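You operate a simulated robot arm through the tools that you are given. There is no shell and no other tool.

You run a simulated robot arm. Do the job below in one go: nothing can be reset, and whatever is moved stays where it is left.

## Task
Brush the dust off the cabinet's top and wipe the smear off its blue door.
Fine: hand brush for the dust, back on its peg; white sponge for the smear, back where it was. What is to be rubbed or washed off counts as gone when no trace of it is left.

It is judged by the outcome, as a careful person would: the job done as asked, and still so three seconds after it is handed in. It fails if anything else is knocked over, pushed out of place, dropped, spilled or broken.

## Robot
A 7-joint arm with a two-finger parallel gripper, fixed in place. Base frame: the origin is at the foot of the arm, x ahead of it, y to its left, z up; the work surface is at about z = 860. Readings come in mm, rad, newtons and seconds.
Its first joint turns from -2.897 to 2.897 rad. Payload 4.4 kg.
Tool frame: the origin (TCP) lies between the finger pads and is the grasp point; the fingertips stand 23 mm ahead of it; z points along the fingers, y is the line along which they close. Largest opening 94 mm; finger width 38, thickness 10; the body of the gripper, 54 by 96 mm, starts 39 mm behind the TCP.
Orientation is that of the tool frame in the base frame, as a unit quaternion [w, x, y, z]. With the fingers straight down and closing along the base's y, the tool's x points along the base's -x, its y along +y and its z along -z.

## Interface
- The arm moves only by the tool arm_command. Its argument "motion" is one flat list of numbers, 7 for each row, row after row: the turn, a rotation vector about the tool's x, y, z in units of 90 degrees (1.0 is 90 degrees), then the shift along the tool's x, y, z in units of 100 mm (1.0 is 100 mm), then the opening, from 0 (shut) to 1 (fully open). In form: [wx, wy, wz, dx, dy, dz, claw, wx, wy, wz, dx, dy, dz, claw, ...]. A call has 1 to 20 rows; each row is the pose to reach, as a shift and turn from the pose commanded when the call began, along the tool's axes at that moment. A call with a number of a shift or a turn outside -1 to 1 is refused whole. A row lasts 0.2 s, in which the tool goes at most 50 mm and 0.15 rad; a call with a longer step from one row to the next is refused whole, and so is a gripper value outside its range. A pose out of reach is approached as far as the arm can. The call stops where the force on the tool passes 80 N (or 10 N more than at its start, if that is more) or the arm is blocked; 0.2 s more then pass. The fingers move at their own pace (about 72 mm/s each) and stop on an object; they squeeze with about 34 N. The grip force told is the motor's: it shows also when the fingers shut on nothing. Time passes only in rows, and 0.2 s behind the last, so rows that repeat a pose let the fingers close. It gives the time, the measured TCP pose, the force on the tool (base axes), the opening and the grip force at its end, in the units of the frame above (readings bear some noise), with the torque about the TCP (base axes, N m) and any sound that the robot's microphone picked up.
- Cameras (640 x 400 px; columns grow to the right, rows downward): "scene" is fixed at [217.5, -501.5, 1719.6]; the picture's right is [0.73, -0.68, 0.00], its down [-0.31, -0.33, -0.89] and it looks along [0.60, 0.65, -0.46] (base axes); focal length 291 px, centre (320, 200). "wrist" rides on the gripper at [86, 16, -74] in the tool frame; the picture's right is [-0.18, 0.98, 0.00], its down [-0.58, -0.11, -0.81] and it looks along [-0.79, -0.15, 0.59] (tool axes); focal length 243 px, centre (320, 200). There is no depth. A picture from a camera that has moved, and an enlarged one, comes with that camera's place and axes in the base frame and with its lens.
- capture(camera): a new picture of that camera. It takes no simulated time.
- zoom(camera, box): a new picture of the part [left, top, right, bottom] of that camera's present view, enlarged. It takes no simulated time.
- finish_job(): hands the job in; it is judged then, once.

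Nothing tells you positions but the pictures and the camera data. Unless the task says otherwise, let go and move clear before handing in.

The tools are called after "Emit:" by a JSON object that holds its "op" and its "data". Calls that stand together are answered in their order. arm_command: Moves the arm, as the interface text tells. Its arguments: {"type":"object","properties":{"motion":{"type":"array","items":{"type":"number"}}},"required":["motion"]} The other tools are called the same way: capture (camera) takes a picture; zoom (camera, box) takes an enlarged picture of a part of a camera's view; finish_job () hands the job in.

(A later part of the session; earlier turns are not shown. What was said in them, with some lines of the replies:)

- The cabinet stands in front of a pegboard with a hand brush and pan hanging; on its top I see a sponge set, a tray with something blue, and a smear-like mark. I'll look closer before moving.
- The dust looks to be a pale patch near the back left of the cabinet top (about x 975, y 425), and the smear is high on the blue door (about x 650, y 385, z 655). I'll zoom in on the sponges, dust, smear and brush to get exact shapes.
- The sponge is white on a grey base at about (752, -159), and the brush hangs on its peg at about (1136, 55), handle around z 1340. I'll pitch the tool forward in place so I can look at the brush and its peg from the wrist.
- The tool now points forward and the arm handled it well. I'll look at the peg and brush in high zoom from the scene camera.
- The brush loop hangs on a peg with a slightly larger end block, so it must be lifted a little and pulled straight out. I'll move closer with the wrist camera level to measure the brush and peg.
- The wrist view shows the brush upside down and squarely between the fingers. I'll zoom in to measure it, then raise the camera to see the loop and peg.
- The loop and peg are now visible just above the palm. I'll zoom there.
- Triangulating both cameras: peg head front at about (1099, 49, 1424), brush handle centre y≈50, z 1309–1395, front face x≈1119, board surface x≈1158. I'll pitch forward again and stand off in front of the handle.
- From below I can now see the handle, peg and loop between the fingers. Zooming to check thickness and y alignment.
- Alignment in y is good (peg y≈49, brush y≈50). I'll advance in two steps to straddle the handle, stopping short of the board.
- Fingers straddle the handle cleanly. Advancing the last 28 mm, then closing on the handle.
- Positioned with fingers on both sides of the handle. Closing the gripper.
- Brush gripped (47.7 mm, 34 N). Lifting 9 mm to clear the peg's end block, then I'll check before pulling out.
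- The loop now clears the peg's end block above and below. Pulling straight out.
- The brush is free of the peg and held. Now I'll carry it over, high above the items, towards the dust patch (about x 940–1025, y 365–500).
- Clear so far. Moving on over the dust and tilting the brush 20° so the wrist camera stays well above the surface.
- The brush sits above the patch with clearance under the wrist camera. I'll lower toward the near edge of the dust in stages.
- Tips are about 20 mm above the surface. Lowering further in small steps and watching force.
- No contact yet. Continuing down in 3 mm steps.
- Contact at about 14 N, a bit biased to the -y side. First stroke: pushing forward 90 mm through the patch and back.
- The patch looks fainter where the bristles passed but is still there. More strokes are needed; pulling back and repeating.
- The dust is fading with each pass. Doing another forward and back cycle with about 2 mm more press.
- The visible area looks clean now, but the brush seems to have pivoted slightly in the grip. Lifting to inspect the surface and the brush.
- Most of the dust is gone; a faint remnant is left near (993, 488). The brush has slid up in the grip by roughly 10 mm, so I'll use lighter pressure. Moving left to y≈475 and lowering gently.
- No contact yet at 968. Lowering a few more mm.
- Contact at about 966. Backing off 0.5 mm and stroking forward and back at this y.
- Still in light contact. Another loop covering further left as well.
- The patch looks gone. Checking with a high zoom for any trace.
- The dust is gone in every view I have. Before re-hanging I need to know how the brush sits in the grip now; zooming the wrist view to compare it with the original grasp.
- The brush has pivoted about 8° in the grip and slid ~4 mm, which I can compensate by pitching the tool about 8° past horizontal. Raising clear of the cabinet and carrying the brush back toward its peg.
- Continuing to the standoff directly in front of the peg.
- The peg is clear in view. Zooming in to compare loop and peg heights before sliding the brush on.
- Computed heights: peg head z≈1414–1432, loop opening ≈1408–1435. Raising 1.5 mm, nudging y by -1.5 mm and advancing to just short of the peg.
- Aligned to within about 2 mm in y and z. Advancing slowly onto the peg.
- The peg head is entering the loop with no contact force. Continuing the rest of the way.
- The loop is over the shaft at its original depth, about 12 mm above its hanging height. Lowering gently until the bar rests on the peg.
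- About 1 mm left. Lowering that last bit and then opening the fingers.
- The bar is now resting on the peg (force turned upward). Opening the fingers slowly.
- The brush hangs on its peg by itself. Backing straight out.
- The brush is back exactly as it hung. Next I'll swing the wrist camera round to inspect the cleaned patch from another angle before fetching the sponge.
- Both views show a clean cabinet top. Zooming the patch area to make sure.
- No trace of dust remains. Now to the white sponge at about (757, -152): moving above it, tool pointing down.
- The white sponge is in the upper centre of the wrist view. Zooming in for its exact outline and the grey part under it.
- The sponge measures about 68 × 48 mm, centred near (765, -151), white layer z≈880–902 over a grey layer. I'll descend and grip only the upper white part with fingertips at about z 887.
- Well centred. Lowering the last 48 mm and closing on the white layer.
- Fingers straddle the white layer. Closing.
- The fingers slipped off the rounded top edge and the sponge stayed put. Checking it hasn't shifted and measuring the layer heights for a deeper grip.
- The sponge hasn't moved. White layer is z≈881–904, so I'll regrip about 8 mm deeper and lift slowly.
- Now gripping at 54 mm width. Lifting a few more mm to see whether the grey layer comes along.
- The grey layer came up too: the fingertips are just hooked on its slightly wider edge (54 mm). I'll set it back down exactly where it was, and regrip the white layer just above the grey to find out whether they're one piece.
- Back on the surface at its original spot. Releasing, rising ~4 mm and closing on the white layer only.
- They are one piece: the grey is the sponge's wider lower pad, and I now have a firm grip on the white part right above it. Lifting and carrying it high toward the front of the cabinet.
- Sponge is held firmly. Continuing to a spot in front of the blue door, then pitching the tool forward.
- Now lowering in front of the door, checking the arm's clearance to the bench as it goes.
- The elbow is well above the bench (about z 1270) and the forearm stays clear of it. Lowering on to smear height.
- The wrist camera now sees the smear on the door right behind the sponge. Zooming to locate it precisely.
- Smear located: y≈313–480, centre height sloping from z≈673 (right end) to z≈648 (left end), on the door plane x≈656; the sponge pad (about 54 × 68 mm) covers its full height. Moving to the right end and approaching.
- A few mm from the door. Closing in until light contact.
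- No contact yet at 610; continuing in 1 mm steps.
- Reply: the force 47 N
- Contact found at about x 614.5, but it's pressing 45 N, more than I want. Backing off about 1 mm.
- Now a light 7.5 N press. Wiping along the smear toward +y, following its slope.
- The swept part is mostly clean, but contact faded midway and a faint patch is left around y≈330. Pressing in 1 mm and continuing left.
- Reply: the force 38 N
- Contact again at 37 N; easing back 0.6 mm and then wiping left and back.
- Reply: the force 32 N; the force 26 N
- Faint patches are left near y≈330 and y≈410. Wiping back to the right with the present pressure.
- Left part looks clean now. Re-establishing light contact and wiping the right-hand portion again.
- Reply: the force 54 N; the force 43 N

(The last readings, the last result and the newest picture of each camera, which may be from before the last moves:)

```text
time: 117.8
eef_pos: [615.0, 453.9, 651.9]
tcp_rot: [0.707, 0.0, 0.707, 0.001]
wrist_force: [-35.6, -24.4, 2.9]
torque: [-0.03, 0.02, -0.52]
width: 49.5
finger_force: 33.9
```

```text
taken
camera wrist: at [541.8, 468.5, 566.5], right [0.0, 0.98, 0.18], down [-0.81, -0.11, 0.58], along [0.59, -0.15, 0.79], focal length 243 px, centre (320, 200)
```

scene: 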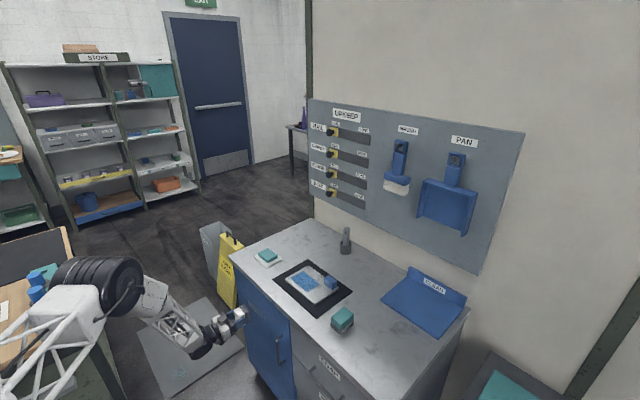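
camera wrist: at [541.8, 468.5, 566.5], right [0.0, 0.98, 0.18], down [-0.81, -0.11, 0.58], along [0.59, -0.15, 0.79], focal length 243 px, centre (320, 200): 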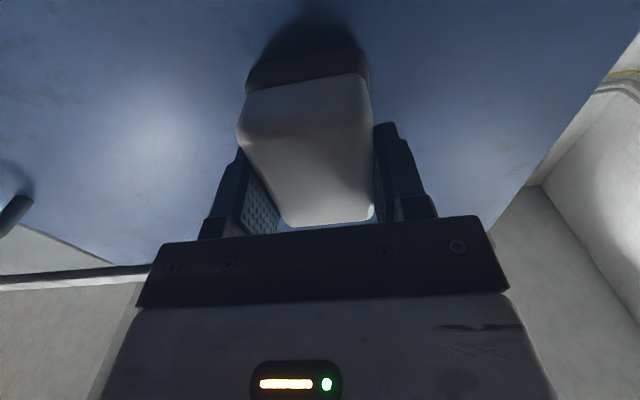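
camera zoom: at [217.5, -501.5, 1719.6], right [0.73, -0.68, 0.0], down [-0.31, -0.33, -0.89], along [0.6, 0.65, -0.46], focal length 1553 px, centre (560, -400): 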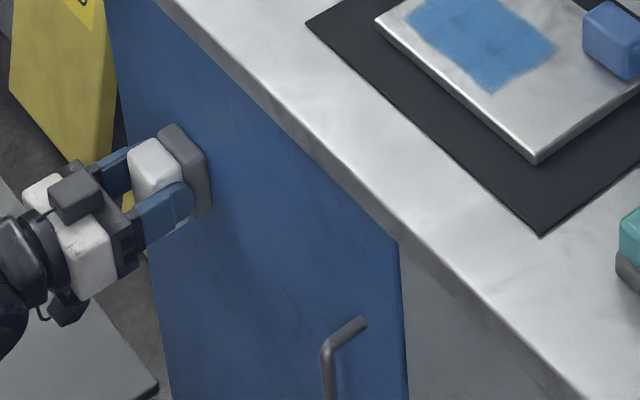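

The door looks clean to the right. Finishing the left end at slightly reduced pressure, then backing off to inspect.

Emit:
{"op": "arm_command", "data": {"motion": [0, 0, 0, 0.015, 0.1, -0.003, 0, 0, 0, 0, 0.03, 0.2, -0.003, 0, 0, 0, 0, 0.04, 0.3, -0.003, 0, 0, 0, 0, 0.05, 0.4, -0.003, 0, 0, 0, 0, 0.0, 0.4, -0.003, 0, 0, 0, 0, -0.06, 0.35, -0.003, 0, 0, 0, 0, -0.04, 0.25, -0.003, 0, 0, 0, 0, 0.0, 0.15, -0.003, 0]}}

Emit:
{"op": "arm_command", "data": {"motion": [0, 0, 0, 0, 0, -0.05, 0, 0, 0, 0, 0, 0, -0.2, 0, 0, 0, 0, 0, 0, -0.4, 0, 0, 0, 0, 0, 0, -0.55, 0, 0, 0, 0, 0, 0, -0.55, 0]}}

Emit:
{"op": "zoom", "data": {"camera": "scene", "box": [230, 275, 320, 350]}}

Emit:
{"op": "capture", "data": {"camera": "wrist"}}

```text
time: 119.6
eef_pos: [614.9, 469.0, 654.8]
tcp_rot: [0.708, 0.001, 0.706, 0.001]
wrist_force: [-21.3, 14.7, 7.8]
torque: [0.17, -0.06, 0.82]
width: 49.4
finger_force: 34.4
```

```text
time: 120.8
eef_pos: [561.2, 466.9, 653.4]
tcp_rot: [0.707, 0.0, 0.707, 0.0]
wrist_force: [0.3, -0.2, -0.5]
torque: [0.02, -0.01, -0.01]
width: 49.4
finger_force: 33.9
```

```text
5.33 times, centred on (275, 312) of scene
camera zoom: at [217.5, -501.5, 1719.6], right [0.73, -0.68, 0.0], down [-0.31, -0.33, -0.89], along [0.6, 0.65, -0.46], focal length 1553 px, centre (560, -400)
```

zoom: 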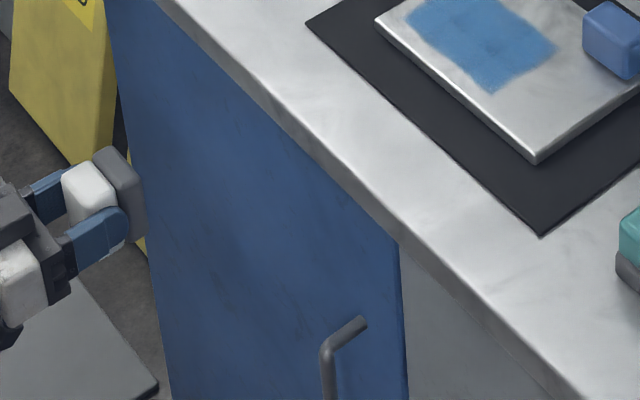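

```text
taken
camera wrist: at [487.2, 482.7, 567.3], right [0.0, 0.98, 0.18], down [-0.81, -0.11, 0.58], along [0.59, -0.15, 0.79], focal length 243 px, centre (320, 200)
```

wrist: 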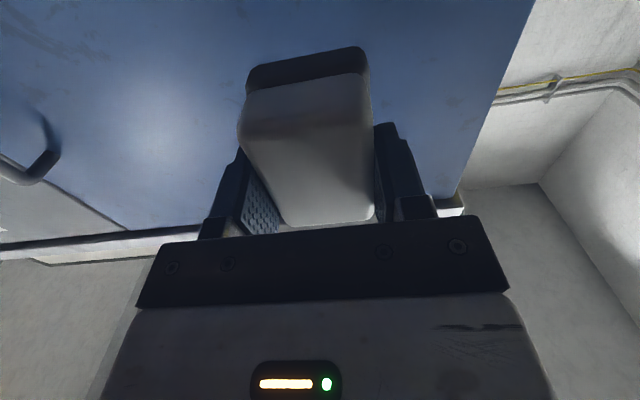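

The smear appears gone in both views. Zooming hard on the door to look for faint traces.

Emit:
{"op": "zoom", "data": {"camera": "scene", "box": [248, 278, 298, 328]}}

Emit:
{"op": "zoom", "data": {"camera": "wrist", "box": [0, 0, 260, 200]}}

Emit:
{"op": "zoom", "data": {"camera": "wrist", "box": [340, 0, 540, 150]}}

```text
8.00 times, centred on (273, 303) of scene
camera zoom: at [217.5, -501.5, 1719.6], right [0.73, -0.68, 0.0], down [-0.31, -0.33, -0.89], along [0.6, 0.65, -0.46], focal length 2329 px, centre (696, -624)
```

zoom: 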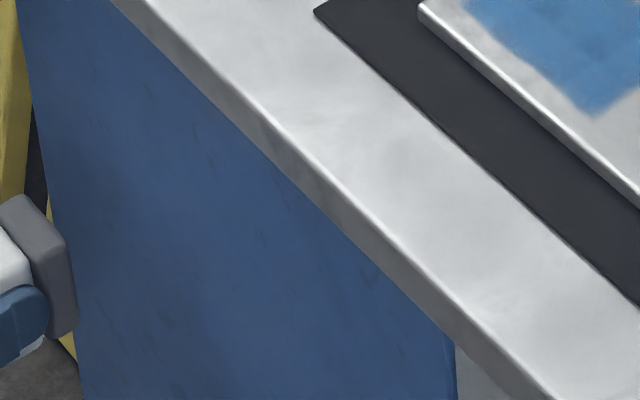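

```text
2.00 times, centred on (130, 100) of wrist
camera zoom: at [487.2, 482.7, 567.3], right [0.0, 0.98, 0.18], down [-0.81, -0.11, 0.58], along [0.59, -0.15, 0.79], focal length 485 px, centre (700, 400)
```

zoom: 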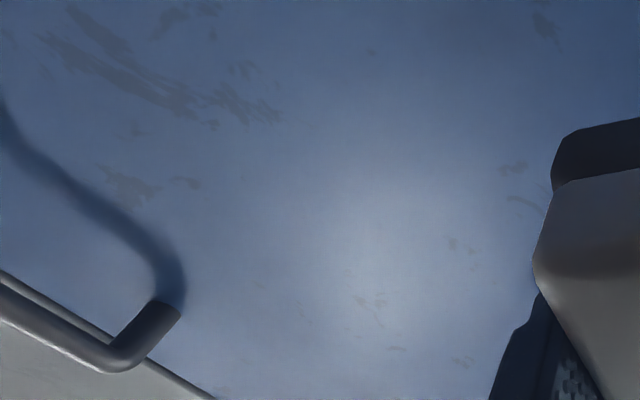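

```text
2.67 times, centred on (440, 75) of wrist
camera zoom: at [487.2, 482.7, 567.3], right [0.0, 0.98, 0.18], down [-0.81, -0.11, 0.58], along [0.59, -0.15, 0.79], focal length 647 px, centre (0, 533)
```

zoom: 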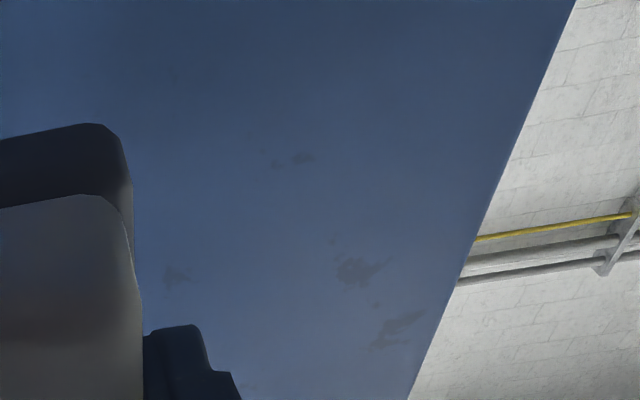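

No trace left on the door from either camera. Now returning the sponge: raising straight up in front of the cabinet first.

Emit:
{"op": "arm_command", "data": {"motion": [0, 0, 0, -0.25, -0.08, 0, 0, 0, 0, 0, -0.5, -0.16, 0, 0, 0, 0, 0, -0.75, -0.24, 0, 0, 0, 0, 0, -1.0, -0.35, 0, 0]}}

Emit:
{"op": "arm_command", "data": {"motion": [0, 0, 0, -0.25, -0.08, 0, 0, 0, 0, 0, -0.5, -0.16, 0, 0, 0, 0, 0, -0.75, -0.24, 0, 0, 0, 0, 0, -1.0, -0.35, 0, 0]}}

Emit:
{"op": "arm_command", "data": {"motion": [0, 0, 0, -0.25, -0.08, 0, 0, 0, 0, 0, -0.5, -0.16, 0, 0, 0, 0, 0, -0.75, -0.24, 0, 0, 0, 0, 0, -1.0, -0.35, 0, 0]}}

Emit:
{"op": "arm_command", "data": {"motion": [0, 0, 0, -0.25, -0.08, 0, 0, 0, 0, 0, -0.5, -0.16, 0, 0, 0, 0, 0, -0.75, -0.24, 0, 0, 0, 0, 0, -1.0, -0.35, 0, 0, 0, 0, 0, -1.0, -0.35, 0, 0]}}

Emit:
{"op": "zoom", "data": {"camera": "scene", "box": [230, 265, 330, 345]}}

Emit:
{"op": "capture", "data": {"camera": "scene"}}

```text
time: 121.8
eef_pos: [559.0, 432.9, 753.7]
tcp_rot: [0.707, 0.0, 0.707, 0.001]
wrist_force: [-1.6, 0.7, -0.2]
torque: [0.02, -0.04, 0.01]
width: 49.2
finger_force: 33.6
```

```text
time: 122.8
eef_pos: [561.2, 397.5, 854.1]
tcp_rot: [0.707, 0.0, 0.707, 0.0]
wrist_force: [-0.3, -1.0, -1.3]
torque: [0.0, -0.02, -0.02]
width: 49.2
finger_force: 34.3
```

```text
time: 123.8
eef_pos: [561.7, 360.0, 953.8]
tcp_rot: [0.707, 0.001, 0.707, -0.001]
wrist_force: [-0.4, 0.0, -0.8]
torque: [-0.03, 0.01, 0.01]
width: 49.3
finger_force: 33.6
```

```text
time: 125.0
eef_pos: [559.9, 328.4, 1053.5]
tcp_rot: [0.707, 0.0, 0.707, 0.0]
wrist_force: [0.6, 0.4, -0.3]
torque: [0.01, 0.01, -0.01]
width: 49.2
finger_force: 34.2
```

```text
5.00 times, centred on (280, 305) of scene
camera zoom: at [217.5, -501.5, 1719.6], right [0.73, -0.68, 0.0], down [-0.31, -0.33, -0.89], along [0.6, 0.65, -0.46], focal length 1456 px, centre (520, -325)
```

zoom: 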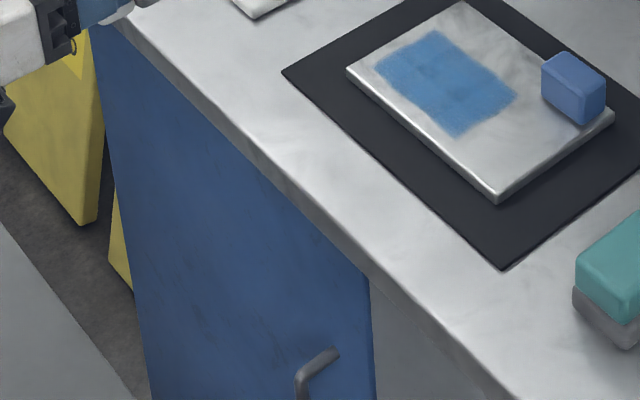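

```text
taken
```

scene: 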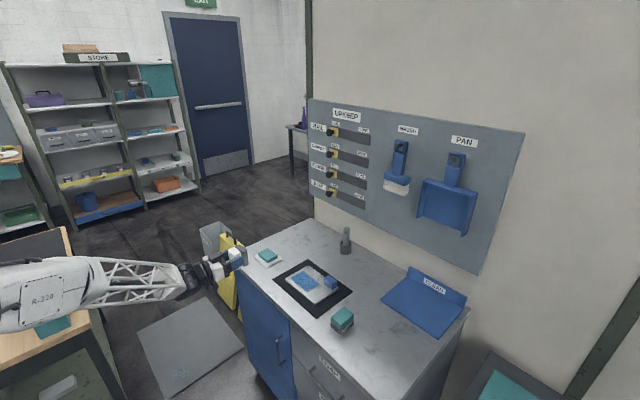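

The door is spotless. Raising a little more, pitching the tool back down, and carrying the sponge back over its original spot.

Emit:
{"op": "arm_command", "data": {"motion": [0, 0.09, 0, -0.1, 0, 0, 0, 0, 0.18, 0, -0.2, 0, 0, 0, 0, 0.27, 0, -0.3, 0, 0, 0, 0, 0.36, 0, -0.4, 0, 0, 0, 0, 0.45, 0, -0.5, 0, 0, 0, 0, 0.54, 0, -0.5, 0, 0, 0, 0, 0.63, 0, -0.5, 0, 0, 0, 0, 0.72, 0, -0.5, 0, 0, 0, 0, 0.81, 0, -0.5, 0, 0, 0, 0, 0.9, 0, -0.5, 0, 0, 0, 0, 0.97, 0, -0.5, 0, 0, 0, 0, 1.0, 0, -0.5, 0, 0, 0, 0, 1.0, 0, -0.5, 0, 0, 0]}}

Emit:
{"op": "arm_command", "data": {"motion": [0, 0, 0, -0.1, -0.24, 0, 0, 0, 0, 0, -0.2, -0.48, 0, 0, 0, 0, 0, -0.3, -0.72, 0, 0, 0, 0, 0, -0.41, -0.96, 0, 0]}}

Emit:
{"op": "arm_command", "data": {"motion": [0, 0, 0, -0.1, -0.24, 0, 0, 0, 0, 0, -0.2, -0.48, 0, 0, 0, 0, 0, -0.3, -0.72, 0, 0, 0, 0, 0, -0.41, -0.96, 0, 0]}}

Emit:
{"op": "arm_command", "data": {"motion": [0, 0, 0, -0.1, -0.24, 0, 0, 0, 0, 0, -0.2, -0.48, 0, 0, 0, 0, 0, -0.3, -0.72, 0, 0, 0, 0, 0, -0.41, -0.96, 0, 0]}}

Emit:
{"op": "arm_command", "data": {"motion": [0, 0, 0, -0.1, -0.24, 0, 0, 0, 0, 0, -0.2, -0.48, 0, 0, 0, 0, 0, -0.3, -0.72, 0, 0, 0, 0, 0, -0.41, -0.96, 0, 0]}}

Emit:
{"op": "arm_command", "data": {"motion": [0, 0, 0, -0.1, -0.24, 0, 0, 0, 0, 0, -0.2, -0.48, 0, 0, 0, 0, 0, -0.3, -0.72, 0, 0, 0, 0, 0, -0.41, -0.96, 0, 0, 0, 0, 0, -0.41, -0.96, 0, 0]}}

Emit:
{"op": "capture", "data": {"camera": "wrist"}}

Emit:
{"op": "capture", "data": {"camera": "scene"}}

```text
time: 127.8
eef_pos: [559.7, 329.4, 1103.5]
tcp_rot: [0.0, 0.0, 1.0, 0.0]
wrist_force: [0.3, -0.5, -0.6]
torque: [-0.02, 0.01, -0.02]
width: 49.4
finger_force: 33.6
```

```text
time: 128.8
eef_pos: [601.2, 234.7, 1103.2]
tcp_rot: [0.0, 0.0, 1.0, 0.0]
wrist_force: [0.4, 0.1, -0.6]
torque: [-0.01, 0.0, 0.01]
width: 49.2
finger_force: 34.2
```

```text
time: 129.8
eef_pos: [643.3, 136.2, 1103.0]
tcp_rot: [0.0, 0.0, 1.0, 0.0]
wrist_force: [0.3, -0.2, -1.2]
torque: [0.02, -0.02, 0.03]
width: 49.3
finger_force: 33.9
```

```text
time: 130.8
eef_pos: [683.8, 39.8, 1103.3]
tcp_rot: [0.0, -0.001, 1.0, 0.0]
wrist_force: [-0.6, 0.4, -1.4]
torque: [0.0, 0.03, -0.02]
width: 49.3
finger_force: 33.6
```

```text
time: 131.8
eef_pos: [726.3, -56.1, 1104.1]
tcp_rot: [0.0, 0.0, 1.0, 0.0]
wrist_force: [0.3, -0.2, 0.3]
torque: [0.03, 0.01, -0.02]
width: 49.2
finger_force: 33.9
```

```text
time: 133.0
eef_pos: [765.9, -153.8, 1103.7]
tcp_rot: [0.0, 0.001, 1.0, 0.0]
wrist_force: [0.1, -0.1, -0.1]
torque: [0.02, 0.03, -0.03]
width: 49.3
finger_force: 33.6
```

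```text
taken
camera wrist: at [679.6, -138.6, 1179.4], right [0.18, 0.98, 0.0], down [0.58, -0.11, 0.81], along [0.79, -0.15, -0.59], focal length 243 px, centre (320, 200)
```

wrist: 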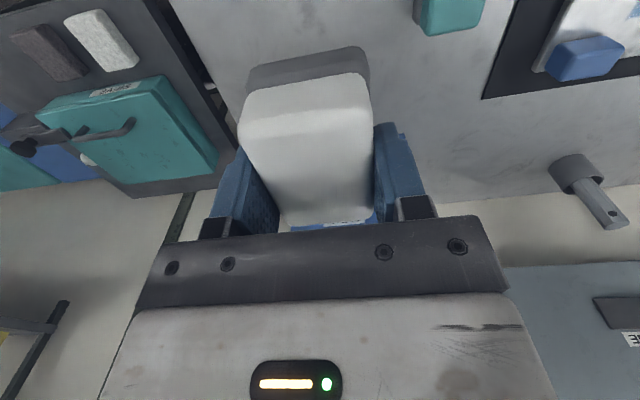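

```text
taken
```

scene: 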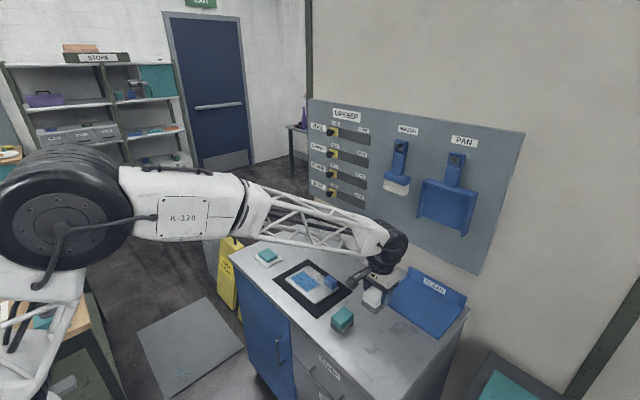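

Directly above the original spot. Lowering in stages with a position check.

Emit:
{"op": "arm_command", "data": {"motion": [0, 0, 0, 0, 0, 0.25, 0, 0, 0, 0, 0, 0, 0.5, 0, 0, 0, 0, 0, 0, 0.75, 0, 0, 0, 0, 0, 0, 1.0, 0, 0, 0, 0, 0, 0, 1.0, 0]}}

Emit:
{"op": "arm_command", "data": {"motion": [0, 0, 0, 0, 0, 0.25, 0, 0, 0, 0, 0, 0, 0.5, 0, 0, 0, 0, 0, 0, 0.7, 0, 0, 0, 0, 0, 0, 0.82, 0, 0, 0, 0, 0, 0, 0.82, 0]}}

Emit:
{"op": "zoom", "data": {"camera": "scene", "box": [320, 295, 400, 365]}}

Emit:
{"op": "capture", "data": {"camera": "wrist"}}

```text
time: 134.2
eef_pos: [764.0, -152.0, 1003.5]
tcp_rot: [-0.001, 0.0, 1.0, 0.0]
wrist_force: [-0.6, -0.2, -0.3]
torque: [0.01, 0.01, 0.01]
width: 49.6
finger_force: 33.7
```

```text
time: 135.4
eef_pos: [764.1, -150.0, 919.2]
tcp_rot: [0.0, 0.0, 1.0, 0.0]
wrist_force: [0.5, -0.9, -0.8]
torque: [0.02, 0.01, 0.03]
width: 49.6
finger_force: 34.6
```

```text
5.71 times, centred on (360, 330) of scene
camera zoom: at [217.5, -501.5, 1719.6], right [0.73, -0.68, 0.0], down [-0.31, -0.33, -0.89], along [0.6, 0.65, -0.46], focal length 1664 px, centre (91, -543)
```

zoom: 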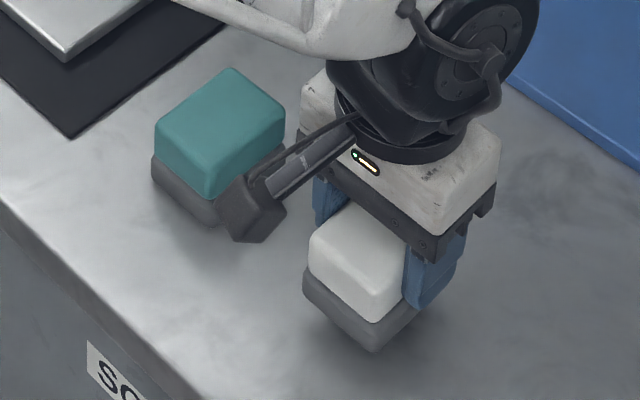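

```text
taken
camera wrist: at [678.8, -135.8, 994.8], right [0.18, 0.98, 0.0], down [0.58, -0.11, 0.81], along [0.79, -0.15, -0.59], focal length 243 px, centre (320, 200)
```

wrist: 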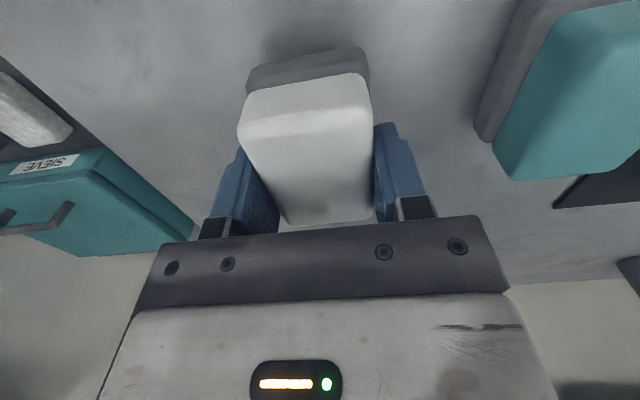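

Emit:
{"op": "arm_command", "data": {"motion": [0, 0, 0, 0, 0, 0.04, 0, 0, 0, 0, 0, 0, 0.08, 0, 0, 0, 0, 0, 0, 0.12, 0, 0, 0, 0, 0, 0, 0.14, 0, 0, 0, 0, 0, 0, 0.14, 0]}}

Emit:
{"op": "zoom", "data": {"camera": "scene", "box": [320, 295, 400, 365]}}

```text
time: 136.6
eef_pos: [765.8, -152.0, 907.1]
tcp_rot: [0.0, -0.001, 1.0, 0.0]
wrist_force: [-0.5, 0.1, -0.4]
torque: [-0.03, 0.0, -0.01]
width: 49.1
finger_force: 33.5
```

```text
5.71 times, centred on (360, 330) of scene
camera zoom: at [217.5, -501.5, 1719.6], right [0.73, -0.68, 0.0], down [-0.31, -0.33, -0.89], along [0.6, 0.65, -0.46], focal length 1664 px, centre (91, -543)
```

zoom: 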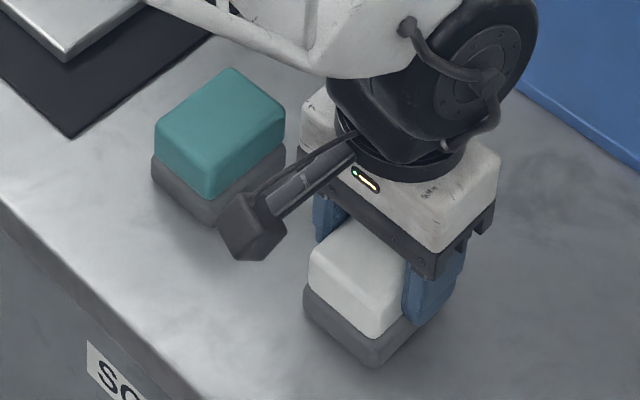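

Emit:
{"op": "arm_command", "data": {"motion": [0, 0, 0, 0, 0, 0.01, 0, 0, 0, 0, 0, 0, 0.01, 0]}}

```text
time: 137.2
eef_pos: [765.0, -152.3, 906.8]
tcp_rot: [0.0, -0.001, 1.0, -0.001]
wrist_force: [0.4, -0.1, -0.8]
torque: [-0.01, -0.02, 0.02]
width: 49.2
finger_force: 34.3
```

Emit:
{"op": "arm_command", "data": {"motion": [0, 0, 0, 0, 0, 0.01, 0, 0, 0, 0, 0, 0, 0.01, 0]}}

```text
time: 137.8
eef_pos: [765.4, -150.0, 906.1]
tcp_rot: [-0.001, 0.0, 1.0, 0.001]
wrist_force: [0.7, -0.5, -0.2]
torque: [-0.01, -0.01, -0.06]
width: 49.1
finger_force: 33.9
```

Emit:
{"op": "arm_command", "data": {"motion": [0, 0, 0, 0, 0, 0.008, 0, 0, 0, 0, 0, 0, 0.008, 0]}}

```text
time: 138.4
eef_pos: [765.8, -150.1, 905.1]
tcp_rot: [0.001, 0.001, 1.0, 0.0]
wrist_force: [-3.3, 1.0, 15.0]
torque: [0.12, 0.2, 0.02]
width: 49.5
finger_force: 33.7
```

The sponge is on the surface (15 N). Easing off slightly and opening.

Emit:
{"op": "arm_command", "data": {"motion": [0, 0, 0, 0, 0, -0.004, 0, 0, 0, 0, 0, 0, -0.004, 0.55, 0, 0, 0, 0, 0, -0.004, 0.6, 0, 0, 0, 0, 0, -0.004, 0.7, 0, 0, 0, 0, 0, -0.004, 0.85, 0, 0, 0, 0, 0, -0.004, 1, 0, 0, 0, 0, 0, -0.004, 1]}}

Emit:
{"op": "arm_command", "data": {"motion": [0, 0, 0, 0, 0, -0.1, 1, 0, 0, 0, 0, 0, -0.25, 1, 0, 0, 0, 0, 0, -0.5, 1, 0, 0, 0, 0, 0, -0.75, 1, 0, 0, 0, 0, 0, -1.0, 1, 0, 0, 0, 0, 0, -1.0, 1]}}

Emit:
{"op": "zoom", "data": {"camera": "scene", "box": [320, 295, 400, 365]}}

Emit:
{"op": "capture", "data": {"camera": "wrist"}}

```text
time: 140.0
eef_pos: [764.2, -151.9, 904.2]
tcp_rot: [0.0, 0.0, 1.0, 0.0]
wrist_force: [0.3, -0.1, 0.3]
torque: [-0.01, 0.0, 0.02]
width: 93.8
finger_force: 0.1
```

```text
time: 141.4
eef_pos: [766.1, -150.6, 1004.9]
tcp_rot: [0.0, 0.0, 1.0, 0.001]
wrist_force: [-1.1, 0.7, -0.2]
torque: [-0.01, 0.02, 0.01]
width: 94.2
finger_force: 0.0
```

```text
5.71 times, centred on (360, 330) of scene
camera zoom: at [217.5, -501.5, 1719.6], right [0.73, -0.68, 0.0], down [-0.31, -0.33, -0.89], along [0.6, 0.65, -0.46], focal length 1664 px, centre (91, -543)
```

zoom: 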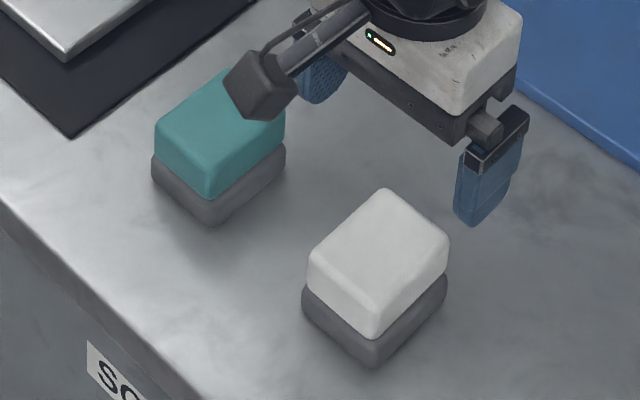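

```text
taken
camera wrist: at [681.1, -135.4, 1078.8], right [0.18, 0.98, 0.0], down [0.58, -0.11, 0.81], along [0.79, -0.15, -0.59], focal length 243 px, centre (320, 200)
```

wrist: 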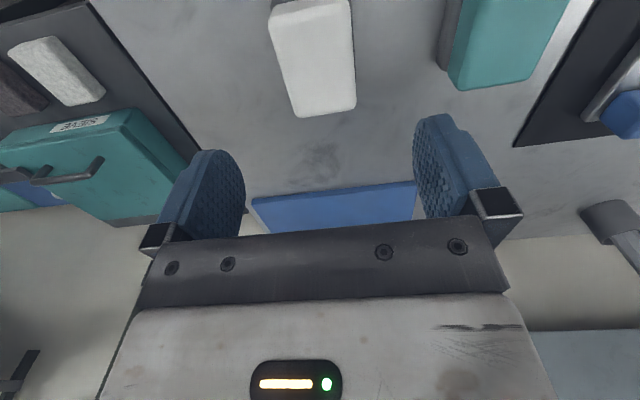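

The sponge is back within a couple of mm of its original place. Raising clear and doing a final overall check.

Emit:
{"op": "arm_command", "data": {"motion": [0, 0, 0, 0, 0, -0.3, 1, 0, 0, 0, 0, 0, -0.6, 1, 0, 0, 0, 0, 0, -1.0, 1]}}

Emit:
{"op": "arm_command", "data": {"motion": [0, 0, 0, 0.3, 0.2, -0.3, 1, 0, 0, 0, 0.6, 0.4, -0.6, 1, 0, 0, 0, 0.9, 0.6, -0.9, 1, 0, 0, 0, 1.0, 0.8, -1.0, 1]}}

Emit:
{"op": "arm_command", "data": {"motion": [0, 0, 0, 0.3, 0.2, -0.3, 1, 0, 0, 0, 0.6, 0.4, -0.6, 1, 0, 0, 0, 0.9, 0.6, -0.9, 1, 0, 0, 0, 1.0, 0.8, -1.0, 1, 0, 0, 0, 1.0, 0.8, -1.0, 1]}}

Emit:
{"op": "capture", "data": {"camera": "scene"}}

Emit:
{"op": "zoom", "data": {"camera": "scene", "box": [220, 210, 480, 372]}}

Emit:
{"op": "zoom", "data": {"camera": "scene", "box": [300, 90, 530, 234]}}

Emit:
{"op": "zoom", "data": {"camera": "scene", "box": [270, 215, 370, 275]}}

Emit:
{"op": "zoom", "data": {"camera": "scene", "box": [225, 255, 315, 345]}}

```text
time: 142.2
eef_pos: [765.8, -152.4, 1103.2]
tcp_rot: [0.001, -0.001, 1.0, 0.0]
wrist_force: [-0.1, 1.1, -0.2]
torque: [-0.01, 0.01, -0.04]
width: 94.0
finger_force: 0.1
```

```text
time: 143.2
eef_pos: [664.5, -71.5, 1204.6]
tcp_rot: [0.0, -0.001, 1.0, -0.001]
wrist_force: [0.6, -0.2, -0.7]
torque: [-0.01, 0.01, 0.0]
width: 94.0
finger_force: 0.2
```

```text
time: 144.4
eef_pos: [566.0, 9.8, 1308.5]
tcp_rot: [0.0, 0.001, 1.0, -0.001]
wrist_force: [-0.7, 0.4, -0.5]
torque: [-0.01, -0.01, 0.0]
width: 94.0
finger_force: 0.1
```

```text
taken
```

scene: 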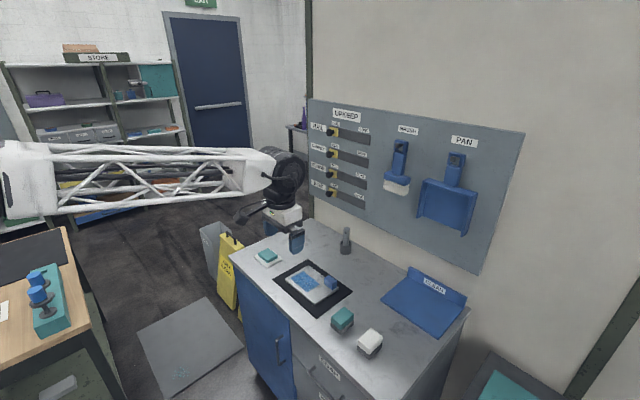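

```text
2.46 times, centred on (350, 291) of scene
camera zoom: at [217.5, -501.5, 1719.6], right [0.73, -0.68, 0.0], down [-0.31, -0.33, -0.89], along [0.6, 0.65, -0.46], focal length 717 px, centre (246, -24)
```

zoom: 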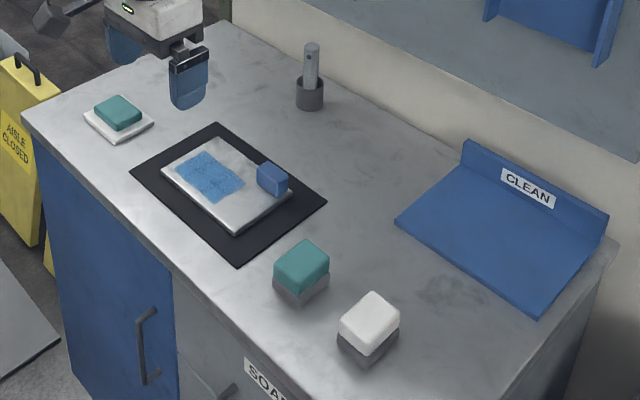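

```text
2.78 times, centred on (415, 162) of scene
camera zoom: at [217.5, -501.5, 1719.6], right [0.73, -0.68, 0.0], down [-0.31, -0.33, -0.89], along [0.6, 0.65, -0.46], focal length 809 px, centre (56, 306)
```

zoom: 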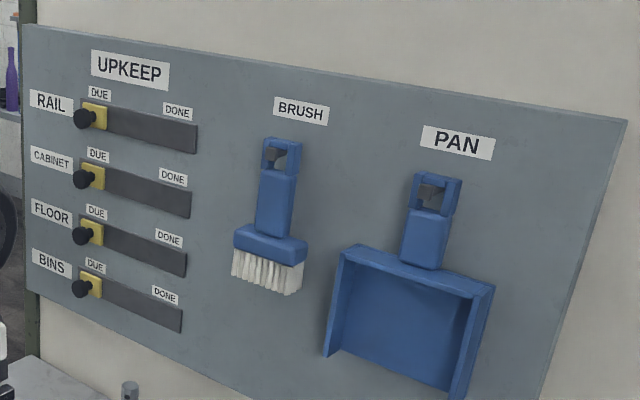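

```text
6.40 times, centred on (320, 245) of scene
camera zoom: at [217.5, -501.5, 1719.6], right [0.73, -0.68, 0.0], down [-0.31, -0.33, -0.89], along [0.6, 0.65, -0.46], focal length 1864 px, centre (320, -88)
```

zoom: 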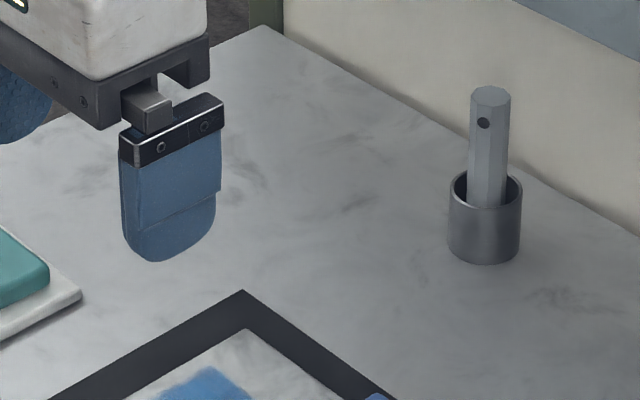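

```text
4.44 times, centred on (270, 300) of scene
camera zoom: at [217.5, -501.5, 1719.6], right [0.73, -0.68, 0.0], down [-0.31, -0.33, -0.89], along [0.6, 0.65, -0.46], focal length 1294 px, centre (542, -244)
```

zoom: 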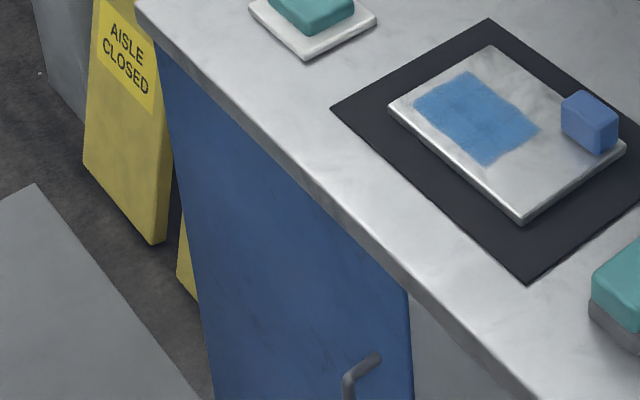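

The last pictures show the cabinet top and blue door clean. The brush hangs on its peg, the white sponge is back where it was, nothing else has moved, and the gripper is empty and clear, so I'm handing the job in.

Emit:
{"op": "finish_job", "data": {}}

```text
The job is handed in.
```

I brushed the dust off the cabinet's top and wiped the smear off the blue door. I've handed the job in, but no result has come back yet.

- **Dust:** the pale patch near the back left of the top is gone; neither camera showed any trace. It took several strokes with the hand brush.
- **Brush:** it is back on its peg, hanging as it did at the start.
- **Smear:** it is gone from the blue door; neither camera showed any trace. It took several passes with the white sponge.
- **Sponge:** it is back within about 2 mm of where it was.

My first grip on the sponge slipped off without moving it, so I took it again lower down. Nothing was knocked over, dropped or pushed out of place that I could see. I left the CABINET slider on the UPKEEP board at DUE, since you didn't ask for it to be moved.
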